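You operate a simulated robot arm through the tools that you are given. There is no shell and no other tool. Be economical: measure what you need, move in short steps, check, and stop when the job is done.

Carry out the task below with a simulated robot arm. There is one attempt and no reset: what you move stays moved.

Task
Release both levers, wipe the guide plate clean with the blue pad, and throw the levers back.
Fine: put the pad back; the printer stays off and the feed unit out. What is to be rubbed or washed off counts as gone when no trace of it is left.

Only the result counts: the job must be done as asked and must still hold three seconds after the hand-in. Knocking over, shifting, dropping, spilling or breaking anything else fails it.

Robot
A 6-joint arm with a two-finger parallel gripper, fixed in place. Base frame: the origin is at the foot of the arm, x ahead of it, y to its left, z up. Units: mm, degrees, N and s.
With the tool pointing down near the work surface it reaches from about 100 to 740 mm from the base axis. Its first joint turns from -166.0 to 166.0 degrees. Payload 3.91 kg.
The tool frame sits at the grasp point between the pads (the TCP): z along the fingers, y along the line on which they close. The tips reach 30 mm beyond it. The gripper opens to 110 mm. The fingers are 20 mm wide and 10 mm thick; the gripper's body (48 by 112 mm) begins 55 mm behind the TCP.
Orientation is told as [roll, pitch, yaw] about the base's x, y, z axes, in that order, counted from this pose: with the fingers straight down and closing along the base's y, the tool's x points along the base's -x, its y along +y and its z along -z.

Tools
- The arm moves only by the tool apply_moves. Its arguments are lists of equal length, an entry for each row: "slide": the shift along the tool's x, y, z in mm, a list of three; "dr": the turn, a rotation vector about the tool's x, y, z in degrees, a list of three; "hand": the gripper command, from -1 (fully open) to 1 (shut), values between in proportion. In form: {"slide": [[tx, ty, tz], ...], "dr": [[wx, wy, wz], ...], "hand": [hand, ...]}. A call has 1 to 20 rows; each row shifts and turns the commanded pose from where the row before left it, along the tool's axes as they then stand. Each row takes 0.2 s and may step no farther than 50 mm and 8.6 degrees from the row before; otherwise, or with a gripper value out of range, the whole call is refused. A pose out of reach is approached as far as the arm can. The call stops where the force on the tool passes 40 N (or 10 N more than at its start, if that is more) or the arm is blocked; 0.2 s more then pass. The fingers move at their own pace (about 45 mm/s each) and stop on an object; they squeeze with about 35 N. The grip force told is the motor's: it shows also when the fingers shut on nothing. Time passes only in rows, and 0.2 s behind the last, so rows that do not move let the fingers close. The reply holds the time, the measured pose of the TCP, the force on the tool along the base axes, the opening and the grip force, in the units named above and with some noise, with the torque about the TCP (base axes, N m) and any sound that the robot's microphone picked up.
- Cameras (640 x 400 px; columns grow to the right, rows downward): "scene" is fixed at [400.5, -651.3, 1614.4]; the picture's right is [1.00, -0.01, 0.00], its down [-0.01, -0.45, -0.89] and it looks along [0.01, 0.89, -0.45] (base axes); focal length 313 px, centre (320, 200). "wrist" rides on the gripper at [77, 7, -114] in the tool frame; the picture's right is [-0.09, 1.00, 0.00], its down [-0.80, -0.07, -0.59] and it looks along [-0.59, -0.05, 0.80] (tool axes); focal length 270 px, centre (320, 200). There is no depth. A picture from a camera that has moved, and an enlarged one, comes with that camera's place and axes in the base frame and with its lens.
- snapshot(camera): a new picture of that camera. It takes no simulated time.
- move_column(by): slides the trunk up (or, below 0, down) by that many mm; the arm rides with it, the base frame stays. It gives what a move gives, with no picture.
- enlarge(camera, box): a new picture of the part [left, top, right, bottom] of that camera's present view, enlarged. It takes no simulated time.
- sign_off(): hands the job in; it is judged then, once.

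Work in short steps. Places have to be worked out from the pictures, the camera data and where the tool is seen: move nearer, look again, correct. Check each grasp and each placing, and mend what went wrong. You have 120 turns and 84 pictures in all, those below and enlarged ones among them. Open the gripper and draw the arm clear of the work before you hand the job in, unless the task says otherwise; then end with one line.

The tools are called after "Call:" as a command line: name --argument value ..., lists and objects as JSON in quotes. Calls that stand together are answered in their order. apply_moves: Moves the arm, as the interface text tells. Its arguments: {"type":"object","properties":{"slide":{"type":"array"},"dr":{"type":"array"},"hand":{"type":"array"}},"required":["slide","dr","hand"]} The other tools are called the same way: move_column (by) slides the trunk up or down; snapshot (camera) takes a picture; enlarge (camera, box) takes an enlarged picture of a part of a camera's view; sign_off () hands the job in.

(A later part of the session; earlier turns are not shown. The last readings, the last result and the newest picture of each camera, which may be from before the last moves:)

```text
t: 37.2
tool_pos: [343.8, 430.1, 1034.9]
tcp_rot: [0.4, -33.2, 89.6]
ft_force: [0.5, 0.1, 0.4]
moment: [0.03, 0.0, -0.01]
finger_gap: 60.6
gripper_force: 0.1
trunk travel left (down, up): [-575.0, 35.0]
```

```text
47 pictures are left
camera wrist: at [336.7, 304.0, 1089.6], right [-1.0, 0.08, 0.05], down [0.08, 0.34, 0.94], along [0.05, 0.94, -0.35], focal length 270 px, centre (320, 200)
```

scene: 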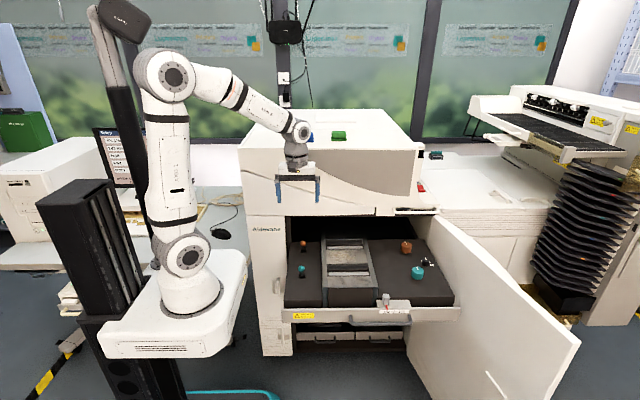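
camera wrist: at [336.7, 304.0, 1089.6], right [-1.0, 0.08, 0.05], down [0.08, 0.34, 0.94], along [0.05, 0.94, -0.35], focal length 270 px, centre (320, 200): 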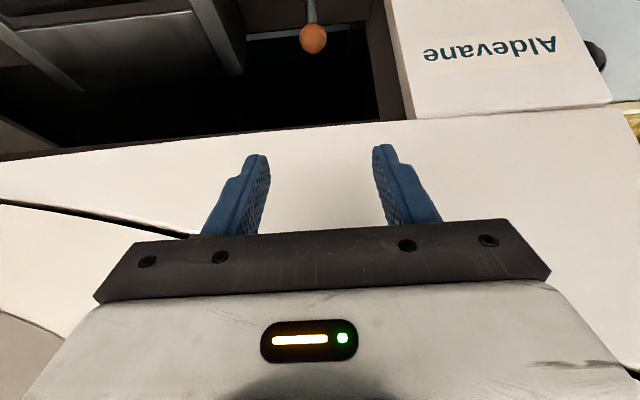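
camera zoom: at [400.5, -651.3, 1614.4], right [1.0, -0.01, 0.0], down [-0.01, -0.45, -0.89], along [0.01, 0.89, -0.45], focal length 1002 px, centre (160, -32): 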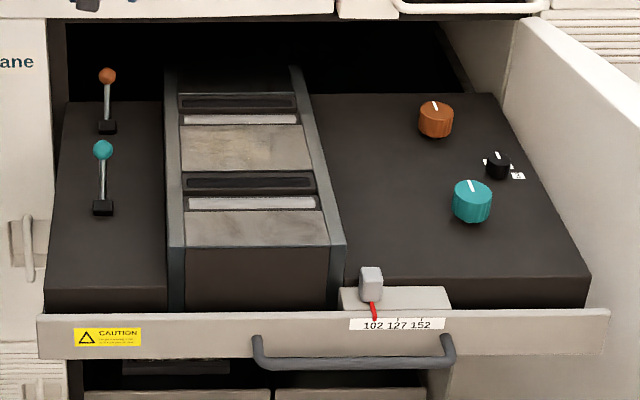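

Both levers are released and hold, and the unit is within 2–3 mm of its original position. Now I'll rise above the printer, straighten the tool and look at the pads.

Call:
apply_moves --slide '[[0, 0, -40], [-22, 0, -33], [-22, 0, -33], [-22, 0, -33], [-22, 0, -33], [-22, 0, -33], [-22, 0, -33], [-22, 0, -33], [-22, 0, -33], [-22, 0, -33], [0, 0, 0], [0, 0, 0], [0, 0, 0], [0, 0, 0]]' --dr '[[0, 0, 0], [0, 0, 0], [0, 0, 0], [0, 0, 0], [0, 0, 0], [0, 0, 0], [0, 0, 0], [0, 0, 0], [0, 0, 0], [0, 0, 0], [0, 8.3, 0], [0, 8.3, 0], [0, 8.3, 0], [0, 8.3, 0]]' --hand '[-0.1, -0.1, -0.1, -0.1, -0.1, -0.1, -0.1, -0.1, -0.1, -0.1, -0.1, -0.1, -0.1, -0.1]'

Call:
snapshot --camera "wrist"

```text
t: 40.2
tool_pos: [347.5, 415.0, 1425.0]
tcp_rot: [0.3, 0.2, 89.8]
ft_force: [0.3, -0.3, -0.2]
moment: [0.0, 0.02, -0.01]
finger_gap: 60.4
gripper_force: 0.1
trunk travel left (down, up): [-575.0, 35.0]
```

```text
46 pictures are left
camera wrist: at [341.1, 338.0, 1539.6], right [-1.0, 0.09, 0.01], down [0.08, 0.8, 0.59], along [0.05, 0.59, -0.81], focal length 270 px, centre (320, 200)
```

wrist: 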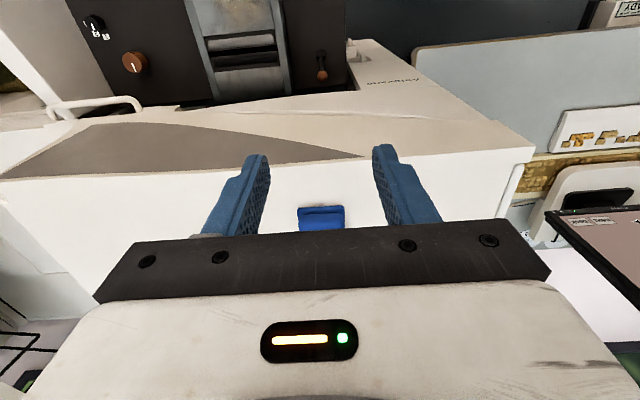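

The pad is visible ahead. I'll move further back in y and lower for a close look.

Call:
apply_moves --slide '[[-35, -4, 15], [-35, -4, 20], [-20, -2, 20]]' --dr '[[0, 0, 0], [0, 0, 0], [0, 0, 0]]' --hand '[-0.1, -0.1, -0.1]'

Call:
snapshot --camera "wrist"

Call:
enlarge --camera "scene" --box '[270, 90, 370, 160]'

```text
t: 41.0
tool_pos: [358.7, 503.7, 1369.8]
tcp_rot: [0.4, 0.0, 89.9]
ft_force: [0.5, -0.6, -0.8]
moment: [-0.05, 0.0, -0.01]
finger_gap: 60.6
gripper_force: 0.1
trunk travel left (down, up): [-575.0, 35.0]
```

```text
45 pictures are left
camera wrist: at [351.5, 428.0, 1483.8], right [-1.0, 0.09, 0.01], down [0.08, 0.8, 0.59], along [0.05, 0.59, -0.8], focal length 270 px, centre (320, 200)
```

wrist: 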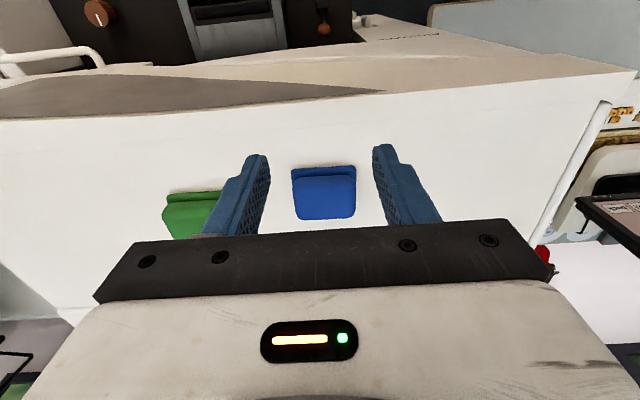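

```text
5.71 times, centred on (320, 125) of scene
camera zoom: at [400.5, -651.3, 1614.4], right [1.0, -0.01, 0.0], down [-0.01, -0.45, -0.89], along [0.01, 0.89, -0.45], focal length 1788 px, centre (320, 629)
```

zoom: 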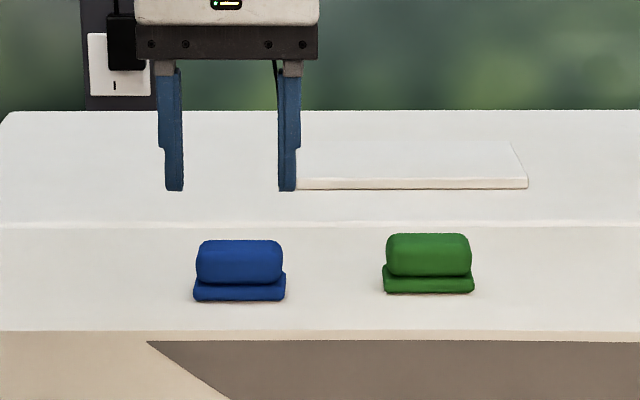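

The blue pad is centred at about (358,576): base about 65 mm in x and 10 mm thick on z≈1260, grip block up to z≈1291. I'll go back to yaw 0 to grip the block across its short side (y), then view it.

Call:
apply_moves --slide '[[0, 0, 0], [0, 0, 0], [0, 0, 0], [0, 0, 0], [0, 0, 0], [0, 0, 0], [0, 0, 0], [0, 0, 0], [0, 0, 0], [0, 0, 0], [0, 0, 0], [0, 36, 0], [0, 36, 0]]' --dr '[[0, 0, 8.18], [0, 0, 8.18], [0, 0, 8.18], [0, 0, 8.18], [0, 0, 8.18], [0, 0, 8.18], [0, 0, 8.18], [0, 0, 8.18], [0, 0, 8.18], [0, 0, 8.18], [0, 0, 8.1], [0, 0, 0], [0, 0, 0]]' --hand '[-0.1, -0.1, -0.1, -0.1, -0.1, -0.1, -0.1, -0.1, -0.1, -0.1, -0.1, -0.1, -0.1]'

Call:
snapshot --camera "wrist"

```text
t: 43.8
tool_pos: [358.2, 577.9, 1366.4]
tcp_rot: [-0.1, 0.4, -0.2]
ft_force: [0.3, 0.2, -0.5]
moment: [-0.04, 0.02, -0.02]
finger_gap: 60.4
gripper_force: 0.2
trunk travel left (down, up): [-575.0, 35.0]
```

```text
43 pictures are left
camera wrist: at [281.0, 584.8, 1480.9], right [0.09, 1.0, 0.0], down [0.81, -0.07, 0.59], along [0.59, -0.06, -0.81], focal length 270 px, centre (320, 200)
```

wrist: 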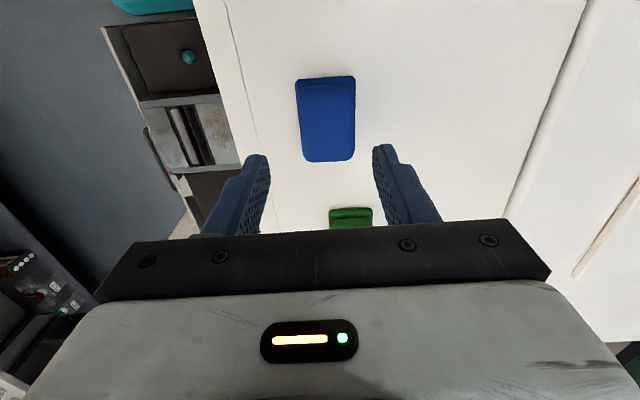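

The block is about 42×58 mm, centred at about (355,582.5). I'll descend to leave the tips just above the base flange (TCP z≈1302) and close.

Call:
apply_moves --slide '[[3, 5, 20], [0, 0, 22], [0, 0, 22], [0, 0, 0], [0, 0, 0], [0, 0, 0], [0, 0, 0]]' --dr '[[0, -0.4, 0.2], [0, 0, 0], [0, 0, 0], [0, 0, 0], [0, 0, 0], [0, 0, 0], [0, 0, 0]]' --hand '[-0.4, -0.4, -0.4, -0.4, 1, 1, 1]'

Call:
snapshot --camera "wrist"

Call:
enlarge --camera "scene" --box '[270, 90, 370, 160]'

```text
t: 45.4
tool_pos: [355.1, 580.3, 1307.3]
tcp_rot: [0.0, -0.1, -0.3]
ft_force: [0.0, -0.6, -0.6]
moment: [0.01, 0.02, -0.03]
finger_gap: 42.5
gripper_force: 35.1
trunk travel left (down, up): [-575.0, 35.0]
```

```text
42 pictures are left
camera wrist: at [276.9, 587.9, 1420.7], right [0.09, 1.0, 0.0], down [0.8, -0.08, 0.6], along [0.59, -0.06, -0.8], focal length 270 px, centre (320, 200)
```

wrist: 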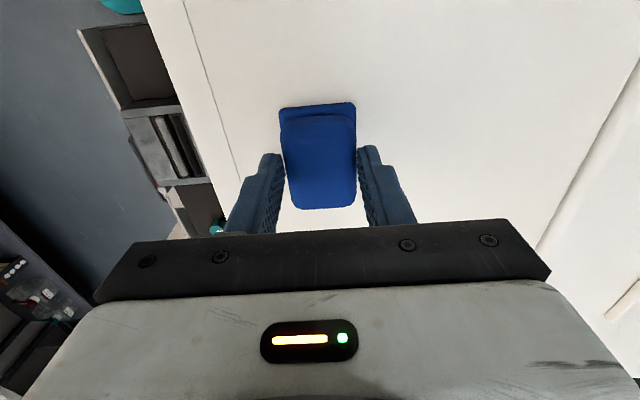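

```text
5.71 times, centred on (320, 125) of scene
camera zoom: at [400.5, -651.3, 1614.4], right [1.0, -0.01, 0.0], down [-0.01, -0.45, -0.89], along [0.01, 0.89, -0.45], focal length 1788 px, centre (320, 629)
```

zoom: 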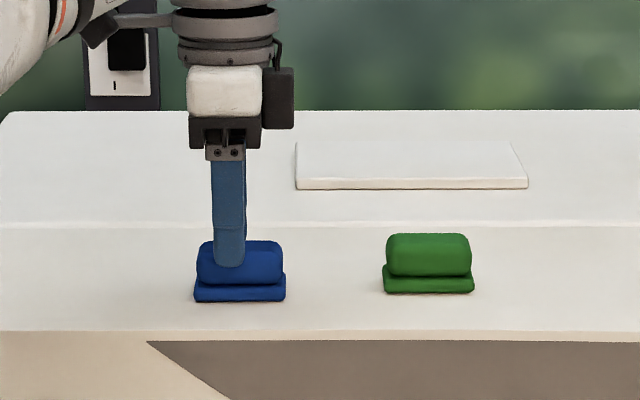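

Gripped, but about 8 mm off-centre in x and a little shallow. I'll regrip centred and 5 mm deeper.

Call:
apply_moves --slide '[[0, 0, 0], [0, 0, 0], [-7, 0, 3], [0, 0, 3], [0, 0, 0], [0, 0, 0], [0, 0, 0]]' --dr '[[0, 0, 0], [0, 0, 0], [0, 0, 0], [0, 0, 0], [0, 0, 0], [0, 0, 0], [0, 0, 0]]' --hand '[-0.1, -0.1, -0.1, -0.1, 1, 1, 1]'

```text
t: 47.0
tool_pos: [362.4, 580.3, 1301.0]
tcp_rot: [-0.1, 0.0, -0.2]
ft_force: [-0.3, -0.5, 0.2]
moment: [0.0, 0.03, -0.02]
finger_gap: 42.9
gripper_force: 34.8
trunk travel left (down, up): [-575.0, 35.0]
```

Firm, centred grip; the home pose for the pad is TCP (362.4, 580.3, 1301). Lift and carry it out in front of the printer.

Call:
apply_moves --slide '[[0, 0, -15], [0, 0, -30], [0, 0, -35], [0, 0, -35], [-20, -40, 0], [-20, -40, 0], [-20, -40, 0], [-20, -40, 0], [-20, -40, 0], [-20, -40, 0], [-15, -14, 0]]' --dr '[[0, 0, 0], [0, 0, 0], [0, 0, 0], [0, 0, 0], [0, 0, 0], [0, 0, 0], [0, 0, 0], [0, 0, 0], [0, 0, 0], [0, 0, 0], [0, 0, 0]]' --hand '[1, 1, 1, 1, 1, 1, 1, 1, 1, 1, 1]'

Call:
snapshot --camera "wrist"

```text
t: 49.4
tool_pos: [483.1, 301.4, 1392.8]
tcp_rot: [0.0, 0.1, -0.2]
ft_force: [0.4, -0.3, -0.9]
moment: [0.02, 0.01, -0.02]
finger_gap: 42.7
gripper_force: 35.1
out of reach, approached as far as the arm can: row 3, 4
trunk travel left (down, up): [-575.0, 35.0]
```

```text
40 pictures are left
camera wrist: at [405.7, 308.7, 1507.9], right [0.09, 1.0, 0.0], down [0.8, -0.07, 0.6], along [0.59, -0.06, -0.8], focal length 270 px, centre (320, 200)
```

wrist: 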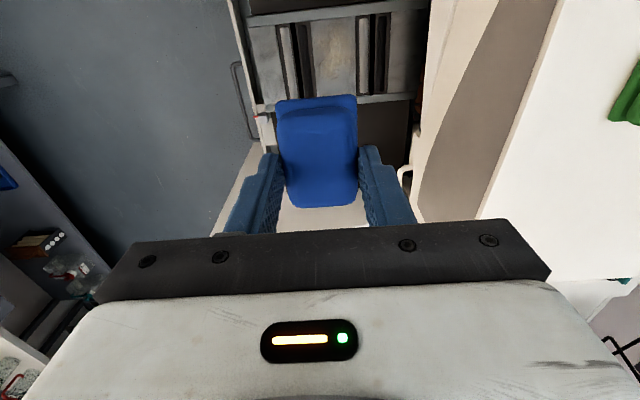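

The pad is held. I'll lower toward the plate, stopping well above it.

Call:
apply_moves --slide '[[0, 0, 42], [0, 0, 42], [0, 0, 42], [0, 0, 42], [0, 0, 42], [0, 0, 42], [0, 0, 42], [0, 0, 42], [0, 0, 42], [0, 0, 42]]' --dr '[[0, 0, 0], [0, 0, 0], [0, 0, 0], [0, 0, 0], [0, 0, 0], [0, 0, 0], [0, 0, 0], [0, 0, 0], [0, 0, 0], [0, 0, 0]]' --hand '[1, 1, 1, 1, 1, 1, 1, 1, 1, 1]'

Call:
snapshot --camera "wrist"

Call:
enlarge --camera "scene" --box '[300, 200, 400, 310]'

```text
t: 51.6
tool_pos: [483.8, 303.1, 973.4]
tcp_rot: [0.0, -0.1, -0.3]
ft_force: [-0.1, 0.1, -0.4]
moment: [-0.01, 0.01, -0.01]
finger_gap: 43.0
gripper_force: 35.2
trunk travel left (down, up): [-575.0, 35.0]
```

```text
39 pictures are left
camera wrist: at [407.0, 310.1, 1087.8], right [0.09, 1.0, 0.0], down [0.8, -0.07, 0.6], along [0.59, -0.06, -0.8], focal length 270 px, centre (320, 200)
```

wrist: 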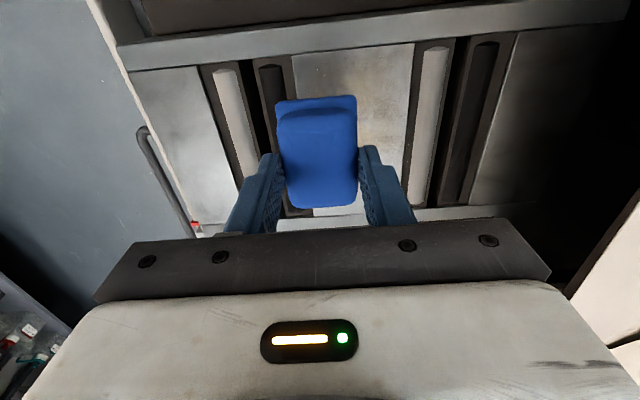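

```text
3.64 times, centred on (350, 255) of scene
camera zoom: at [400.5, -651.3, 1614.4], right [1.0, -0.01, 0.0], down [-0.01, -0.45, -0.89], along [0.01, 0.89, -0.45], focal length 1138 px, centre (211, 0)
```

zoom: 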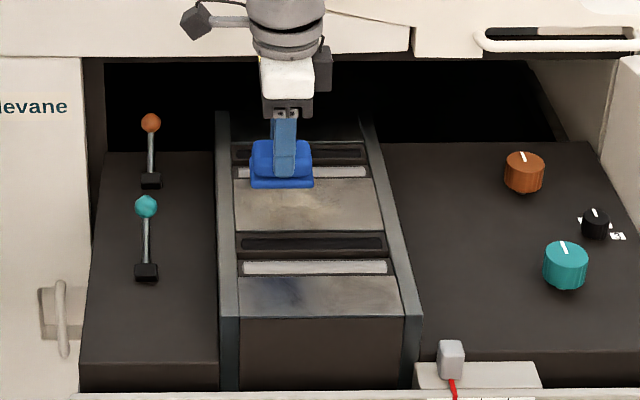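

The middle panel spans about x 436–577, y 283–373. I'll position the pad inside it and descend gently to find contact (expected TCP z≈918).

Call:
apply_moves --slide '[[0, 6, 20], [0, 0, 20], [0, 0, 5], [0, 0, 3], [0, 0, 3]]' --dr '[[0, 0, 0.2], [0, 0, 0], [0, 0, 0], [0, 0, 0], [0, 0, 0]]' --hand '[1, 1, 1, 1, 1]'

```text
t: 52.8
tool_pos: [483.9, 308.4, 923.6]
tcp_rot: [0.0, -0.1, -0.5]
ft_force: [-0.2, 0.0, 0.0]
moment: [0.01, -0.04, -0.01]
finger_gap: 42.8
gripper_force: 35.1
trunk travel left (down, up): [-575.0, 35.0]
```

No contact yet; I'll continue down in 2 mm steps.

Call:
apply_moves --slide '[[0, 0, 2], [0, 0, 2], [0, 0, 1.5]]' --dr '[[0, 0, 0], [0, 0, 0], [0, 0, 0]]' --hand '[1, 1, 1]'

```text
t: 53.6
tool_pos: [483.1, 307.1, 917.6]
tcp_rot: [0.0, -0.1, -0.5]
ft_force: [0.2, 0.2, 0.0]
moment: [-0.04, 0.03, 0.02]
finger_gap: 42.5
gripper_force: 34.9
trunk travel left (down, up): [-575.0, 35.0]
```

Call:
apply_moves --slide '[[0, 0, 1.5], [0, 0, 1.5], [0, 0, 1.5]]' --dr '[[0, 0, 0], [0, 0, 0], [0, 0, 0]]' --hand '[1, 1, 1]'

Call:
enlarge --camera "scene" --box '[310, 220, 390, 290]'

```text
t: 54.4
tool_pos: [483.9, 307.0, 917.9]
tcp_rot: [0.3, -0.4, -0.6]
ft_force: [-0.5, -0.4, 36.8]
moment: [-0.13, 0.37, -0.01]
finger_gap: 42.7
gripper_force: 34.9
trunk travel left (down, up): [-575.0, 35.0]
```

```text
5.71 times, centred on (350, 255) of scene
camera zoom: at [400.5, -651.3, 1614.4], right [1.0, -0.01, 0.0], down [-0.01, -0.45, -0.89], along [0.01, 0.89, -0.45], focal length 1788 px, centre (149, -114)
```

zoom: 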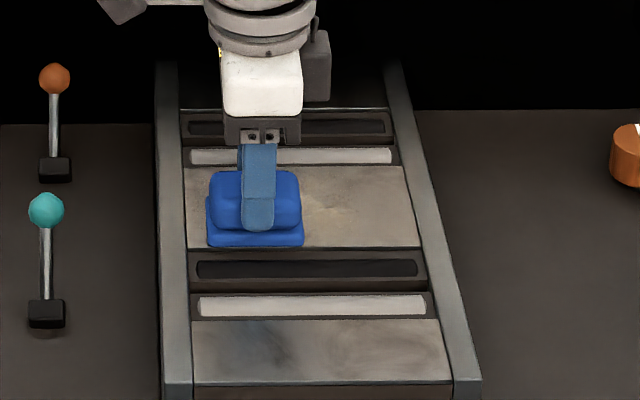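

Contact is at TCP z≈917.7. I'll ease to about 12 N and stroke along x only, since the unit is free to slide in y, lifting between lanes.

Call:
apply_moves --slide '[[0, 0, -2], [7, 0, 0], [7, 0, 0]]' --dr '[[-0.3, 0.3, 0.5], [0, 0, 0], [0, 0, 0]]' --hand '[1, 1, 1]'

```text
t: 55.2
tool_pos: [470.2, 309.3, 916.8]
tcp_rot: [0.5, 0.0, -1.0]
ft_force: [13.8, 2.0, 31.1]
moment: [-0.14, -0.84, 0.17]
finger_gap: 42.6
gripper_force: 35.0
trunk travel left (down, up): [-575.0, 35.0]
```

Still 31 N, so I'll raise 1.2 mm, fix the small yaw, and stroke along the lane to +x.

Call:
apply_moves --slide '[[0, 0, -1.2], [-12, 0, 0], [-12, 0, 0], [-12, 0, 0], [-12, 0, 0], [-12, 0, 0], [-12, 0, 0]]' --dr '[[0.4, 0, -1], [0, 0, 0], [0, 0, 0], [0, 0, 0], [0, 0, 0], [0, 0, 0], [0, 0, 0]]' --hand '[1, 1, 1, 1, 1, 1, 1]'

Call:
enlarge --camera "scene" --box '[310, 220, 390, 290]'

```text
t: 56.8
tool_pos: [541.6, 308.5, 917.1]
tcp_rot: [-0.1, 0.2, 0.0]
ft_force: [-2.2, 0.1, 7.7]
moment: [-0.08, 0.24, -0.03]
finger_gap: 42.8
gripper_force: 34.7
trunk travel left (down, up): [-575.0, 35.0]
```

```text
5.71 times, centred on (350, 255) of scene
camera zoom: at [400.5, -651.3, 1614.4], right [1.0, -0.01, 0.0], down [-0.01, -0.45, -0.89], along [0.01, 0.89, -0.45], focal length 1788 px, centre (149, -114)
```

zoom: 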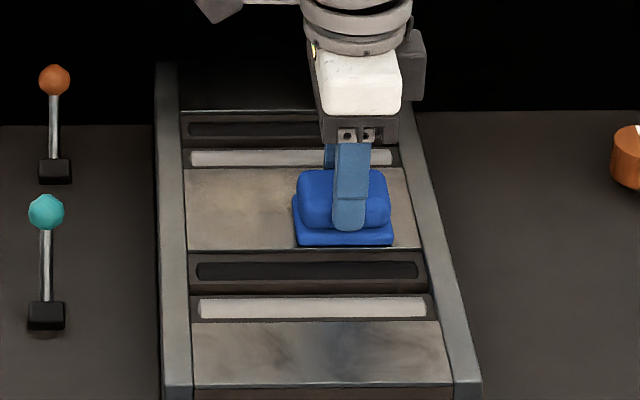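

It's coming off. The panel reaches x≈590, so I'll extend the stroke to 556, wipe back, then lift and do the next lane at y≈328.

Call:
apply_moves --slide '[[-7, 0, 0.2], [-7, 0, 0], [14, 0, 0], [14, 0, 0], [14, 0, 0], [14, 0, 0], [14, 0, 0], [14, 0, 0], [0, 0, -6], [0, 20, 0], [0, 0, 3], [0, 0, 3]]' --dr '[[0, 0, 0], [0, 0, 0], [0, 0, 0], [0, 0, 0], [0, 0, 0], [0, 0, 0], [0, 0, 0], [0, 0, 0], [0, 0, 0], [0, 0, 0], [0, 0, 0], [0, 0, 0]]' --hand '[1, 1, 1, 1, 1, 1, 1, 1, 1, 1, 1, 1]'

```text
t: 59.4
tool_pos: [471.4, 327.4, 917.7]
tcp_rot: [0.0, 0.1, 0.0]
ft_force: [-1.7, 0.2, 4.6]
moment: [0.0, 0.07, -0.02]
finger_gap: 42.8
gripper_force: 34.7
trunk travel left (down, up): [-575.0, 35.0]
```

Contact at about 5 N; I'll press 0.6 mm more and wipe lane 2 both ways, then lane 3 at y≈348.

Call:
apply_moves --slide '[[-14, 0, 0.6], [-14, 0, 0], [-14, 0, 0], [-14, 0, 0], [-14, 0, 0], [-14, 0, 0], [14, 0, 0], [14, 0, 0], [14, 0, 0], [14, 0, 0], [14, 0, 0], [14, 0, 0], [0, 0, -6], [0, 20, 0], [0, 0, 3], [0, 0, 3]]' --dr '[[0, 0, 0], [0, 0, 0], [0, 0, 0], [0, 0, 0], [0, 0, 0], [0, 0, 0], [0, 0, 0], [0, 0, 0], [0, 0, 0], [0, 0, 0], [0, 0, 0], [0, 0, 0], [0, 0, 0], [0, 0, 0], [0, 0, 0], [0, 0, 0]]' --hand '[1, 1, 1, 1, 1, 1, 1, 1, 1, 1, 1, 1, 1, 1, 1, 1]'

Call:
enlarge --camera "scene" --box '[310, 220, 390, 290]'

```text
t: 62.8
tool_pos: [471.5, 348.1, 916.1]
tcp_rot: [0.0, 0.1, 0.0]
ft_force: [-1.0, -0.7, 4.7]
moment: [0.06, 0.1, -0.02]
finger_gap: 42.7
gripper_force: 35.4
trunk travel left (down, up): [-575.0, 35.0]
```

```text
5.71 times, centred on (350, 255) of scene
camera zoom: at [400.5, -651.3, 1614.4], right [1.0, -0.01, 0.0], down [-0.01, -0.45, -0.89], along [0.01, 0.89, -0.45], focal length 1788 px, centre (149, -114)
```

zoom: 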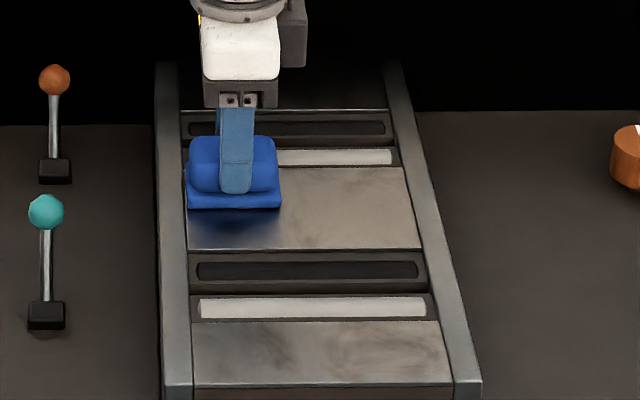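

Front two thirds look clean. Wiping lane 3 both ways.

Call:
apply_moves --slide '[[-14, 0, 0.6], [-14, 0, 0], [-14, 0, 0], [-14, 0, 0], [-14, 0, 0], [-14, 0, 0], [14, 0, 0], [14, 0, 0], [14, 0, 0], [14, 0, 0], [14, 0, 0], [14, 0, 0], [0, 0, -10], [0, -30, -40], [40, -20, -40], [40, 0, -40]]' --dr '[[0, 0, 0], [0, 0, 0], [0, 0, 0], [0, 0, 0], [0, 0, 0], [0, 0, 0], [0, 0, 0], [0, 0, 0], [0, 0, 0], [0, 0, 0], [0, 0, 0], [0, 0, 0], [0, 0, 0], [0, 0, 0], [0, 0, 0], [0, 0, 0]]' --hand '[1, 1, 1, 1, 1, 1, 1, 1, 1, 1, 1, 1, 1, 1, 1, 1]'

Call:
enlarge --camera "scene" --box '[310, 220, 390, 290]'

Call:
snapshot --camera "wrist"

```text
refused: row 15 steps farther than a row can; nothing moved
```

```text
5.71 times, centred on (350, 255) of scene
camera zoom: at [400.5, -651.3, 1614.4], right [1.0, -0.01, 0.0], down [-0.01, -0.45, -0.89], along [0.01, 0.89, -0.45], focal length 1788 px, centre (149, -114)
```

zoom: 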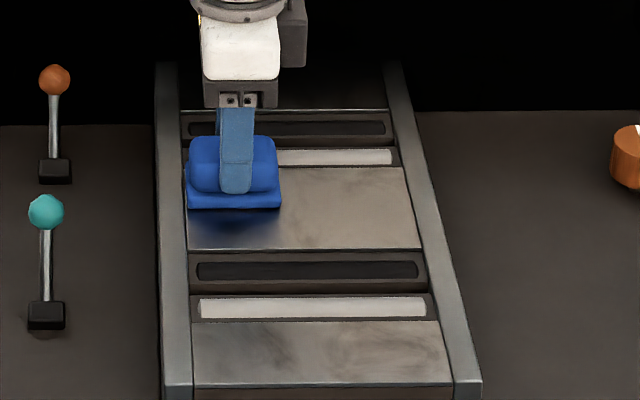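

```text
33 pictures are left
camera wrist: at [394.0, 355.6, 1031.2], right [0.09, 1.0, 0.0], down [0.8, -0.07, 0.59], along [0.59, -0.05, -0.81], focal length 270 px, centre (320, 200)
```

wrist: 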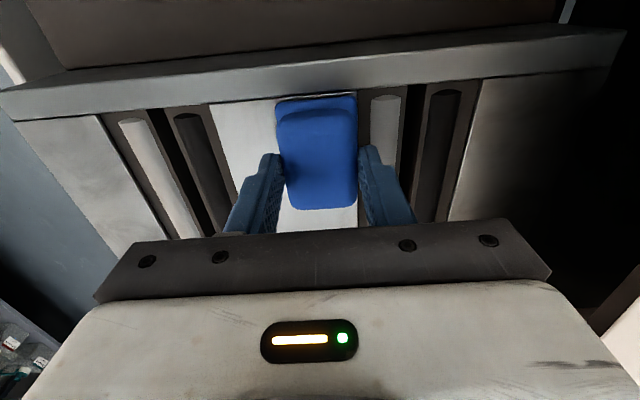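

That call was refused for oversized rows. Repeating lane 3 with shorter retreat steps.

Call:
apply_moves --slide '[[-14, 0, 0.6], [-14, 0, 0], [-14, 0, 0], [-14, 0, 0], [-14, 0, 0], [-14, 0, 0], [14, 0, 0], [14, 0, 0], [14, 0, 0], [14, 0, 0], [14, 0, 0], [14, 0, 0], [0, 0, -10], [0, -20, -40], [20, -20, -40], [30, 0, -35], [30, 0, -35], [30, 0, -35]]' --dr '[[0, 0, 0], [0, 0, 0], [0, 0, 0], [0, 0, 0], [0, 0, 0], [0, 0, 0], [0, 0, 0], [0, 0, 0], [0, 0, 0], [0, 0, 0], [0, 0, 0], [0, 0, 0], [0, 0, 0], [0, 0, 0], [0, 0, 0], [0, 0, 0], [0, 0, 0], [0, 0, 0]]' --hand '[1, 1, 1, 1, 1, 1, 1, 1, 1, 1, 1, 1, 1, 1, 1, 1, 1, 1]'

Call:
enlarge --camera "scene" --box '[310, 220, 390, 290]'

Call:
snapshot --camera "wrist"

```text
t: 66.6
tool_pos: [361.6, 309.3, 1110.6]
tcp_rot: [-0.1, 0.2, 0.0]
ft_force: [-1.9, 0.5, -0.8]
moment: [-0.02, 0.0, -0.01]
finger_gap: 42.7
gripper_force: 35.3
trunk travel left (down, up): [-575.0, 35.0]
```

```text
5.71 times, centred on (350, 255) of scene
camera zoom: at [400.5, -651.3, 1614.4], right [1.0, -0.01, 0.0], down [-0.01, -0.45, -0.89], along [0.01, 0.89, -0.45], focal length 1788 px, centre (149, -114)
```

zoom: 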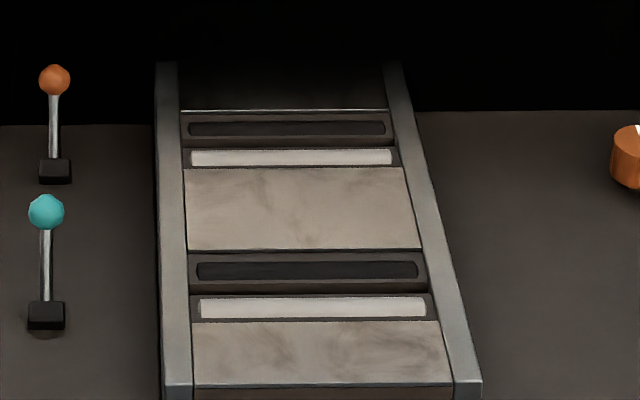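

```text
31 pictures are left
camera wrist: at [284.0, 315.0, 1224.9], right [0.09, 1.0, 0.0], down [0.8, -0.07, 0.59], along [0.59, -0.05, -0.81], focal length 270 px, centre (320, 200)
```

wrist: 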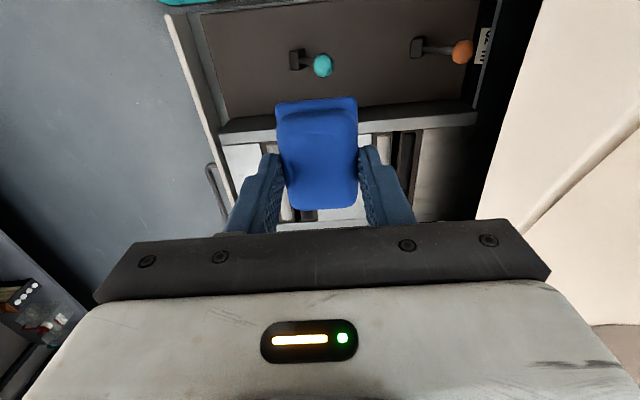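

The panel looks clean. I'll check it close up from the wrist camera with the pad out of the way.

Call:
apply_moves --slide '[[-30, -28, 0], [-32, -28, 0], [-33, -28, 0]]' --dr '[[0, 0, 0], [0, 0, 0], [0, 0, 0]]' --hand '[1, 1, 1]'

Call:
enlarge --camera "wrist" --box '[270, 50, 530, 220]'

```text
t: 67.4
tool_pos: [458.6, 224.0, 1109.6]
tcp_rot: [-0.1, 0.3, 0.1]
ft_force: [0.2, -0.4, 0.0]
moment: [0.0, 0.05, 0.02]
finger_gap: 42.8
gripper_force: 35.1
trunk travel left (down, up): [-575.0, 35.0]
```

```text
2.35 times, centred on (400, 135) of wrist
camera zoom: at [381.8, 231.6, 1224.1], right [0.09, 1.0, 0.0], down [0.8, -0.07, 0.59], along [0.59, -0.05, -0.81], focal length 636 px, centre (132, 353)
```

zoom: 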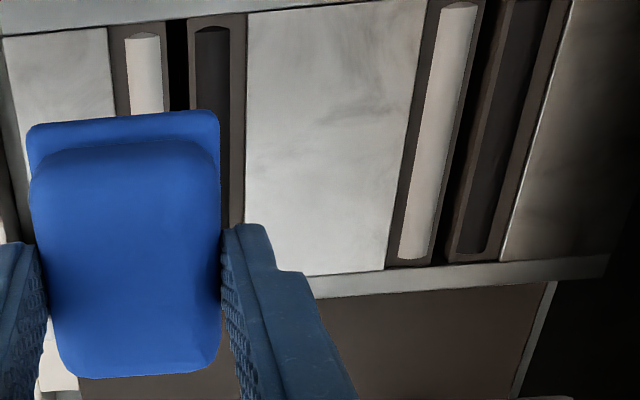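

The panel is clean; only the metal's own mottling remains. Now I'll carry the pad back: up, over, and above its home.

Call:
apply_moves --slide '[[0, 0, -44], [0, 0, -44], [0, 0, -44], [0, 0, -44], [0, 0, -44], [0, 0, -44], [12, 44, 0], [12, 44, 0], [12, 44, 0], [12, 44, 0], [12, 44, 0], [12, 44, 0], [12, 44, 0], [12.2, 48.3, 0]]' --dr '[[0, -0.3, 0], [0, 0, 0], [0, 0, 0], [0, 0, 0], [0, 0, 0], [0, 0, 0], [0, 0, 0], [0, 0, 0], [0, 0, 0], [0, 0, 0], [0, 0, 0], [0, 0, 0], [0, 0, 0], [0, 0, 0]]' --hand '[1, 1, 1, 1, 1, 1, 1, 1, 1, 1, 1, 1, 1, 1]'

```text
t: 70.4
tool_pos: [357.2, 575.4, 1367.7]
tcp_rot: [-0.2, 0.0, 0.0]
ft_force: [-0.4, 0.0, -0.5]
moment: [0.05, -0.02, -0.01]
finger_gap: 42.7
gripper_force: 34.6
out of reach, approached as far as the arm can: row 14
trunk travel left (down, up): [-575.0, 35.0]
```

At the reach edge; I'll descend part way and re-read.

Call:
apply_moves --slide '[[0, 0, 25], [0, 0, 20]]' --dr '[[0, 0, 0], [0, 0, 0]]' --hand '[1, 1]'

```text
t: 71.0
tool_pos: [358.6, 574.9, 1322.4]
tcp_rot: [-0.1, -0.1, -0.1]
ft_force: [-0.1, 0.0, -0.2]
moment: [-0.02, 0.0, 0.04]
finger_gap: 42.9
gripper_force: 34.9
trunk travel left (down, up): [-575.0, 35.0]
```

Call:
apply_moves --slide '[[-3.8, 5.4, 10], [0, 0, 7], [0, 0, 2]]' --dr '[[0, 0, 0], [0, 0, 0], [0, 0, 0]]' --hand '[1, 1, 1]'

```text
t: 71.8
tool_pos: [361.3, 580.0, 1303.7]
tcp_rot: [-0.1, 0.0, 0.0]
ft_force: [0.4, 0.5, 0.3]
moment: [0.02, 0.01, 0.02]
finger_gap: 42.9
gripper_force: 35.1
trunk travel left (down, up): [-575.0, 35.0]
```

Lower in 1 mm steps until contact.

Call:
apply_moves --slide '[[-1, 0.3, 1], [0, 0, 1], [0, 0, 0.8]]' --dr '[[0, 0, 0], [0, 0, 0], [0, 0, 0]]' --hand '[1, 1, 1]'

```text
t: 72.6
tool_pos: [362.4, 579.9, 1301.2]
tcp_rot: [-0.1, -0.1, -0.1]
ft_force: [0.6, -1.1, -0.5]
moment: [0.01, -0.02, 0.04]
finger_gap: 42.9
gripper_force: 35.1
trunk travel left (down, up): [-575.0, 35.0]
```

Call:
apply_moves --slide '[[0, 0, 0.8], [0, 0, 0.8]]' --dr '[[0, 0, 0], [0, 0, 0]]' --hand '[1, 1]'

```text
t: 73.2
tool_pos: [361.8, 580.3, 1301.0]
tcp_rot: [-0.1, -0.1, 0.0]
ft_force: [-0.2, 0.2, -0.6]
moment: [0.02, -0.01, 0.02]
finger_gap: 42.8
gripper_force: 35.3
trunk travel left (down, up): [-575.0, 35.0]
```

Call:
apply_moves --slide '[[0, 0, 0.8], [0, 0, 0.8]]' --dr '[[0, 0, 0], [0, 0, 0]]' --hand '[1, 1]'

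```text
t: 73.8
tool_pos: [362.6, 579.7, 1298.4]
tcp_rot: [-0.1, -0.1, 0.0]
ft_force: [0.2, -0.4, -0.1]
moment: [0.0, -0.01, -0.03]
finger_gap: 42.9
gripper_force: 35.2
trunk travel left (down, up): [-575.0, 35.0]
```

No contact yet; the pad probably crept up slightly in the fingers while wiping. Continuing down slowly.

Call:
apply_moves --slide '[[0, 0, 1], [0, 0, 1]]' --dr '[[0, 0, 0], [0, 0, 0]]' --hand '[1, 1]'

Call:
enlarge --camera "scene" --box '[270, 90, 370, 160]'

```text
t: 74.4
tool_pos: [362.7, 579.0, 1299.2]
tcp_rot: [0.1, -0.3, 0.0]
ft_force: [1.4, 3.3, 11.8]
moment: [0.07, 0.33, -0.05]
finger_gap: 42.8
gripper_force: 35.1
trunk travel left (down, up): [-575.0, 35.0]
```

```text
5.71 times, centred on (320, 125) of scene
camera zoom: at [400.5, -651.3, 1614.4], right [1.0, -0.01, 0.0], down [-0.01, -0.45, -0.89], along [0.01, 0.89, -0.45], focal length 1788 px, centre (320, 629)
```

zoom: 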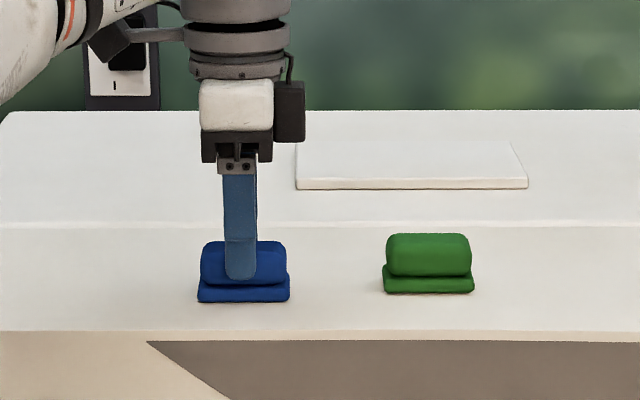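

Contact at 12 N. The pad sits about 3 mm off in x; I'll nudge it with a light load, release and lift.

Call:
apply_moves --slide '[[0, 0, -1], [2.5, 1, -0.3], [0, 0, 0.5], [0, 0, 0], [0, 0, 0], [0, 0, 0], [0, 0, -20], [0, 0, -30], [0, 0, -20]]' --dr '[[0, 0, 0], [0, 0, 0], [0, 0, 0], [0, 0, 0], [0, 0, 0], [0, 0, 0], [0, 0, 0], [0, 0, 0], [0, 0, 0]]' --hand '[1, 1, 1, -0.1, -0.1, -0.1, -0.1, -0.1, -0.1]'

Call:
enlarge --camera "scene" --box '[270, 90, 370, 160]'

```text
t: 76.4
tool_pos: [359.3, 579.3, 1357.2]
tcp_rot: [0.0, -0.2, 0.0]
ft_force: [-0.1, 0.1, 0.0]
moment: [0.0, 0.01, -0.03]
finger_gap: 60.5
gripper_force: 0.0
out of reach, approached as far as the arm can: row 9
trunk travel left (down, up): [-575.0, 35.0]
```

```text
5.71 times, centred on (320, 125) of scene
camera zoom: at [400.5, -651.3, 1614.4], right [1.0, -0.01, 0.0], down [-0.01, -0.45, -0.89], along [0.01, 0.89, -0.45], focal length 1788 px, centre (320, 629)
```

zoom: 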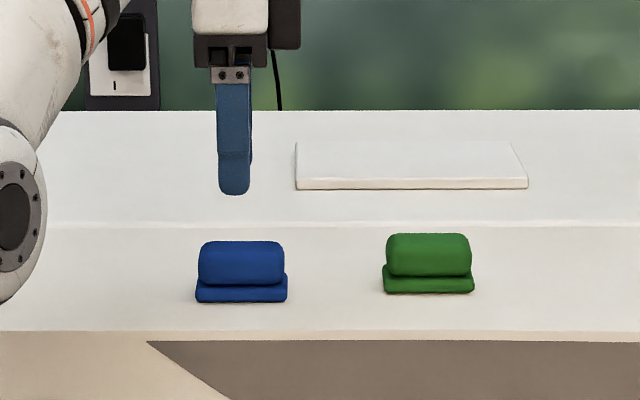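

The pad is back on its spot. Now the levers: move clear in front, yaw 90, tilt forward 33° and come down above the orange lever again.

Call:
apply_moves --slide '[[3, -42, 0], [3, -42, 0], [3, -42, 0], [3, -42, 0], [0, 0, 0], [0, 0, 0], [0, 0, 0], [0, 0, 0], [0, 0, 0], [0, 0, 0], [0, 0, 0], [0, 0, 0], [0, 0, 0], [0, 0, 0], [0, 0, 0], [0, 0, 0], [0, 0, 0], [0, 0, 0], [0, 0, 0]]' --dr '[[0, 0, 0], [0, 0, 0], [0, 0, 0], [0, 0, 0], [0, 0, -8.18], [0, 0, -8.18], [0, 0, -8.18], [0, 0, -8.18], [0, 0, -8.18], [0, 0, -8.18], [0, 0, -8.18], [0, 0, -8.18], [0, 0, -8.18], [0, 0, -8.18], [0, 0, -8.2], [0, -8.3, 0], [0, -8.3, 0], [0, -8.3, 0], [0, -8.3, 0]]' --hand '[-0.1, -0.1, -0.1, -0.1, -0.1, -0.1, -0.1, -0.1, -0.1, -0.1, -0.1, -0.1, -0.1, -0.1, -0.1, -0.1, -0.1, -0.1, -0.1]'

```text
t: 80.4
tool_pos: [347.9, 413.0, 1358.2]
tcp_rot: [-0.1, -33.3, 90.1]
ft_force: [-1.2, -0.5, -0.1]
moment: [-0.02, 0.01, -0.04]
finger_gap: 60.7
gripper_force: 0.0
trunk travel left (down, up): [-575.0, 35.0]
```

Descend in front of the printer face to z≈1040 and look.

Call:
apply_moves --slide '[[22, 0, 33.4], [22, 0, 33.4], [22, 0, 33.4], [22, 0, 33.4], [22, 0, 33.4], [22, 0, 33.4], [22, 0, 33.4], [22, 0, 33.4], [11, 0, 16.7]]' --dr '[[0, 0, 0], [0, 0, 0], [0, 0, 0], [0, 0, 0], [0, 0, 0], [0, 0, 0], [0, 0, 0], [0, 0, 0], [0, 0, 0]]' --hand '[-0.1, -0.1, -0.1, -0.1, -0.1, -0.1, -0.1, -0.1, -0.1]'

Call:
snapshot --camera "wrist"

Call:
enlarge --camera "scene" --box '[270, 210, 470, 335]'

```text
t: 82.4
tool_pos: [347.9, 410.7, 1015.7]
tcp_rot: [-0.2, -33.2, 90.1]
ft_force: [0.4, 0.2, -0.4]
moment: [0.0, 0.0, 0.0]
finger_gap: 60.8
gripper_force: 0.1
trunk travel left (down, up): [-575.0, 35.0]
```

```text
27 pictures are left
camera wrist: at [339.9, 284.2, 1070.0], right [-1.0, 0.07, 0.05], down [0.07, 0.35, 0.94], along [0.05, 0.94, -0.35], focal length 270 px, centre (320, 200)
```

wrist: 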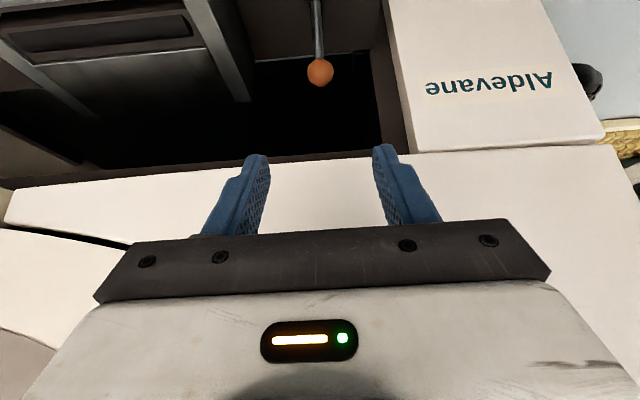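

```text
3.20 times, centred on (370, 272) of scene
camera zoom: at [400.5, -651.3, 1614.4], right [1.0, -0.01, 0.0], down [-0.01, -0.45, -0.89], along [0.01, 0.89, -0.45], focal length 1002 px, centre (160, -32)
```

zoom: 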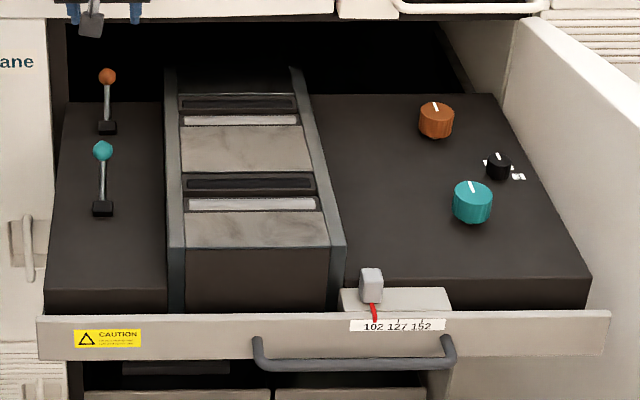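

The unit is at its original spot. Orange ball at about (345,468,879). I'll move in along the tool direction and grip.

Call:
apply_moves --slide '[[6.7, 0.5, 32.4], [6.7, 0.5, 32.4], [6.7, 0.5, 32.4], [6.6, 0.5, 32.3], [0, 0, 0], [0, 0, 0], [0, 0, 0]]' --dr '[[0, 0, 0], [0, 0, 0], [0, 0, 0], [0, 0, 0], [0, 0, 0], [0, 0, 0], [0, 0, 0]]' --hand '[-0.1, -0.1, -0.1, -0.1, 1, 1, 1]'

Call:
snapshot --camera "wrist"

```text
t: 84.0
tool_pos: [344.9, 459.8, 894.3]
tcp_rot: [-0.1, -33.1, 90.2]
ft_force: [-8.3, 1.4, -3.6]
moment: [0.24, 0.14, 0.11]
finger_gap: 24.0
gripper_force: 35.4
trunk travel left (down, up): [-575.0, 35.0]
```

```text
25 pictures are left
camera wrist: at [337.9, 333.0, 946.7], right [-1.0, 0.07, 0.05], down [0.07, 0.35, 0.94], along [0.05, 0.94, -0.35], focal length 270 px, centre (320, 200)
```

wrist: 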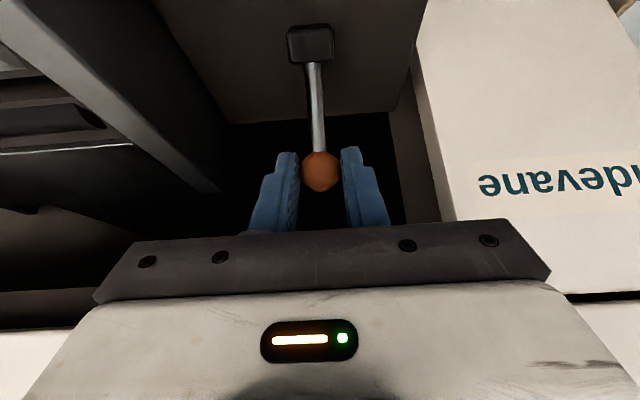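

Gripped. To keep the camera clear of the teal ball I'll ratchet with tilts of 28–43°: rotate 10° forward, regrip at 28°.

Call:
apply_moves --slide '[[4.6, 0, -4.9], [4.6, 0, -4.9], [0, 0, 0], [0, 0, 0], [0, 0, 0], [-2.1, 0, 0.2], [-2.1, 0, 0.2], [0, 0, 0], [0, 0, 0], [0, 0, 0]]' --dr '[[0, -5, 0], [0, -5, 0], [0, 0, 0], [0, 0, 0], [0, 0, 0], [0, 7.5, 0], [0, 7.5, 0], [0, 0, 0], [0, 0, 0], [0, 0, 0]]' --hand '[1, 1, 1, -0.1, -0.1, -0.1, -0.1, 1, 1, 1]'

Call:
enlarge --camera "scene" --box '[270, 210, 470, 335]'

```text
t: 86.2
tool_pos: [345.3, 450.3, 899.7]
tcp_rot: [-0.1, -28.0, 90.1]
ft_force: [-7.8, -0.4, -0.1]
moment: [0.02, 0.23, 0.2]
finger_gap: 23.7
gripper_force: 35.2
trunk travel left (down, up): [-575.0, 35.0]
```

```text
3.20 times, centred on (370, 272) of scene
camera zoom: at [400.5, -651.3, 1614.4], right [1.0, -0.01, 0.0], down [-0.01, -0.45, -0.89], along [0.01, 0.89, -0.45], focal length 1002 px, centre (160, -32)
```

zoom: 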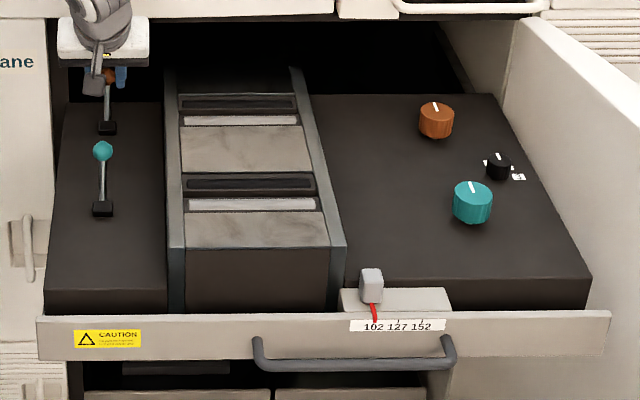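

Lever at about 19°. Next ratchet: 16° forward, regrip, another 16°, regrip.

Call:
apply_moves --slide '[[9.2, 0.5, -6.3], [9.2, 0, -6.3], [0, 0, 0], [0, 0, 0], [0, 0, 0], [-2.2, 0, 0.2], [-2.2, 0, 0.2], [0, 0, 0], [0, 0, 0], [0, 0, 0]]' --dr '[[0, -8, 0], [0, -8, 0], [0, 0, 0], [0, 0, 0], [0, 0, 0], [0, 8, 0], [0, 8, 0], [0, 0, 0], [0, 0, 0], [0, 0, 0]]' --hand '[1, 1, 1, -0.1, -0.1, -0.1, -0.1, 1, 1, 1]'

```text
t: 88.4
tool_pos: [346.2, 430.4, 902.9]
tcp_rot: [0.0, -28.0, 90.0]
ft_force: [-5.3, 0.0, -1.5]
moment: [0.0, 0.21, 0.12]
finger_gap: 23.4
gripper_force: 35.1
trunk travel left (down, up): [-575.0, 35.0]
```

Call:
apply_moves --slide '[[10.6, 0.5, -4], [10.6, 0, -4], [0, 0, 0], [0, 0, 0], [0, 0, 0], [-2.2, 0, 0.2], [-2.2, 0, 0.2], [0, 0, 0], [0, 0, 0], [0, 0, 0]]' --dr '[[0, -8, 0], [0, -8, 0], [0, 0, 0], [0, 0, 0], [0, 0, 0], [0, 8, 0], [0, 8, 0], [0, 0, 0], [0, 0, 0], [0, 0, 0]]' --hand '[1, 1, 1, -0.1, -0.1, -0.1, -0.1, 1, 1, 1]'

Call:
enlarge --camera "scene" --box '[270, 210, 470, 335]'

Call:
snapshot --camera "wrist"

```text
t: 90.6
tool_pos: [345.9, 412.4, 900.1]
tcp_rot: [0.0, -28.1, 90.0]
ft_force: [0.9, 0.1, 1.0]
moment: [0.01, -0.02, 0.0]
finger_gap: 0.2
gripper_force: 9.7
trunk travel left (down, up): [-575.0, 35.0]
```

```text
3.20 times, centred on (370, 272) of scene
camera zoom: at [400.5, -651.3, 1614.4], right [1.0, -0.01, 0.0], down [-0.01, -0.45, -0.89], along [0.01, 0.89, -0.45], focal length 1002 px, centre (160, -32)
```

zoom: 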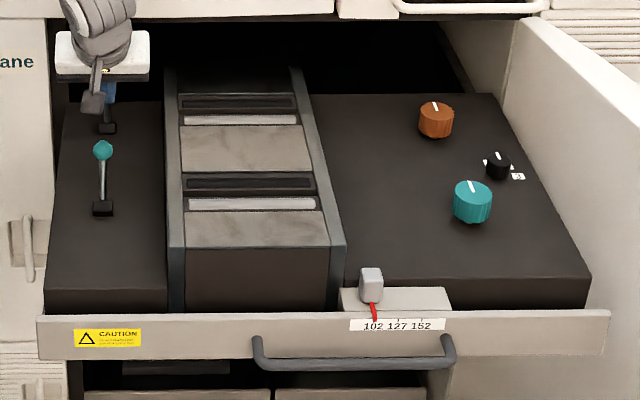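

```text
22 pictures are left
camera wrist: at [338.1, 290.8, 964.9], right [-1.0, 0.08, 0.04], down [0.07, 0.43, 0.9], along [0.05, 0.9, -0.43], focal length 270 px, centre (320, 200)
```

wrist: 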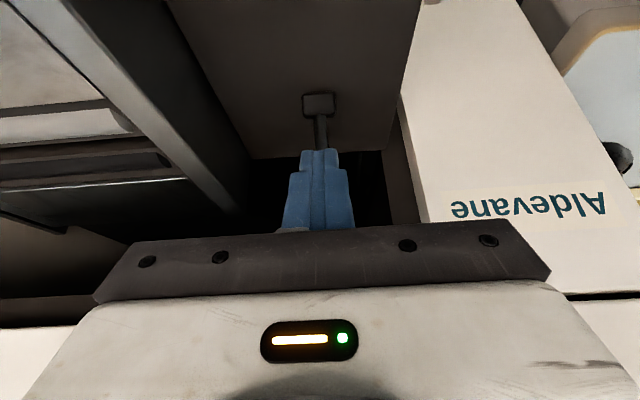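

The fingers closed on nothing, so the ball slipped out and is hidden behind the tips. I'll back off along the tool axis with the fingers open and look.

Call:
apply_moves --slide '[[0, 0, 0], [0, 0, 0], [0, 0, 0], [0, 0, -30], [0, 0, -30]]' --dr '[[0, 0, 0], [0, 0, 0], [0, 0, 0], [0, 0, 0], [0, 0, 0]]' --hand '[-0.1, -0.1, -0.1, -0.1, -0.1]'

Call:
snapshot --camera "wrist"

```text
t: 91.8
tool_pos: [344.8, 384.4, 956.1]
tcp_rot: [-0.1, -28.1, 90.1]
ft_force: [1.3, 0.3, 1.1]
moment: [0.0, -0.02, -0.02]
finger_gap: 60.6
gripper_force: 0.1
trunk travel left (down, up): [-575.0, 35.0]
```

```text
21 pictures are left
camera wrist: at [337.3, 262.9, 1018.9], right [-1.0, 0.08, 0.04], down [0.07, 0.43, 0.9], along [0.05, 0.9, -0.43], focal length 270 px, centre (320, 200)
```

wrist: 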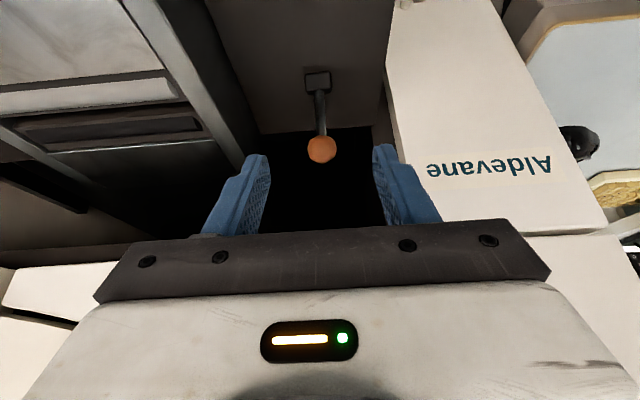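

The ball is at about (445,886), with the lever at about +9°. Re-approach, a bit deeper this time, and grip.

Call:
apply_moves --slide '[[-7, 0, 26], [-7, 0, 26], [-7.4, 0, 26], [0, 0, 0], [0, 0, 0], [0, 0, 0]]' --dr '[[0, 0, 0], [0, 0, 0], [0, 0, 0], [0, 0, 0], [0, 0, 0], [0, 0, 0]]' --hand '[-0.1, -0.1, -0.1, 1, 1, 1]'

Call:
snapshot --camera "wrist"

```text
t: 93.2
tool_pos: [344.0, 441.3, 894.3]
tcp_rot: [-0.1, -28.1, 90.1]
ft_force: [-4.9, 1.8, -2.4]
moment: [0.14, 0.06, 0.04]
finger_gap: 23.9
gripper_force: 35.2
trunk travel left (down, up): [-575.0, 35.0]
```

```text
20 pictures are left
camera wrist: at [337.7, 319.3, 959.0], right [-1.0, 0.08, 0.04], down [0.07, 0.43, 0.9], along [0.05, 0.9, -0.43], focal length 270 px, centre (320, 200)
```

wrist: 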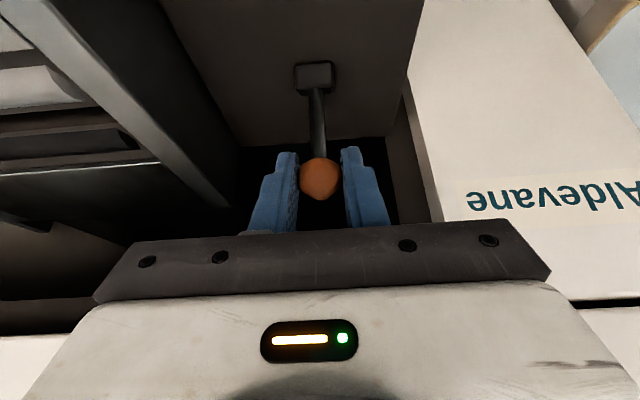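

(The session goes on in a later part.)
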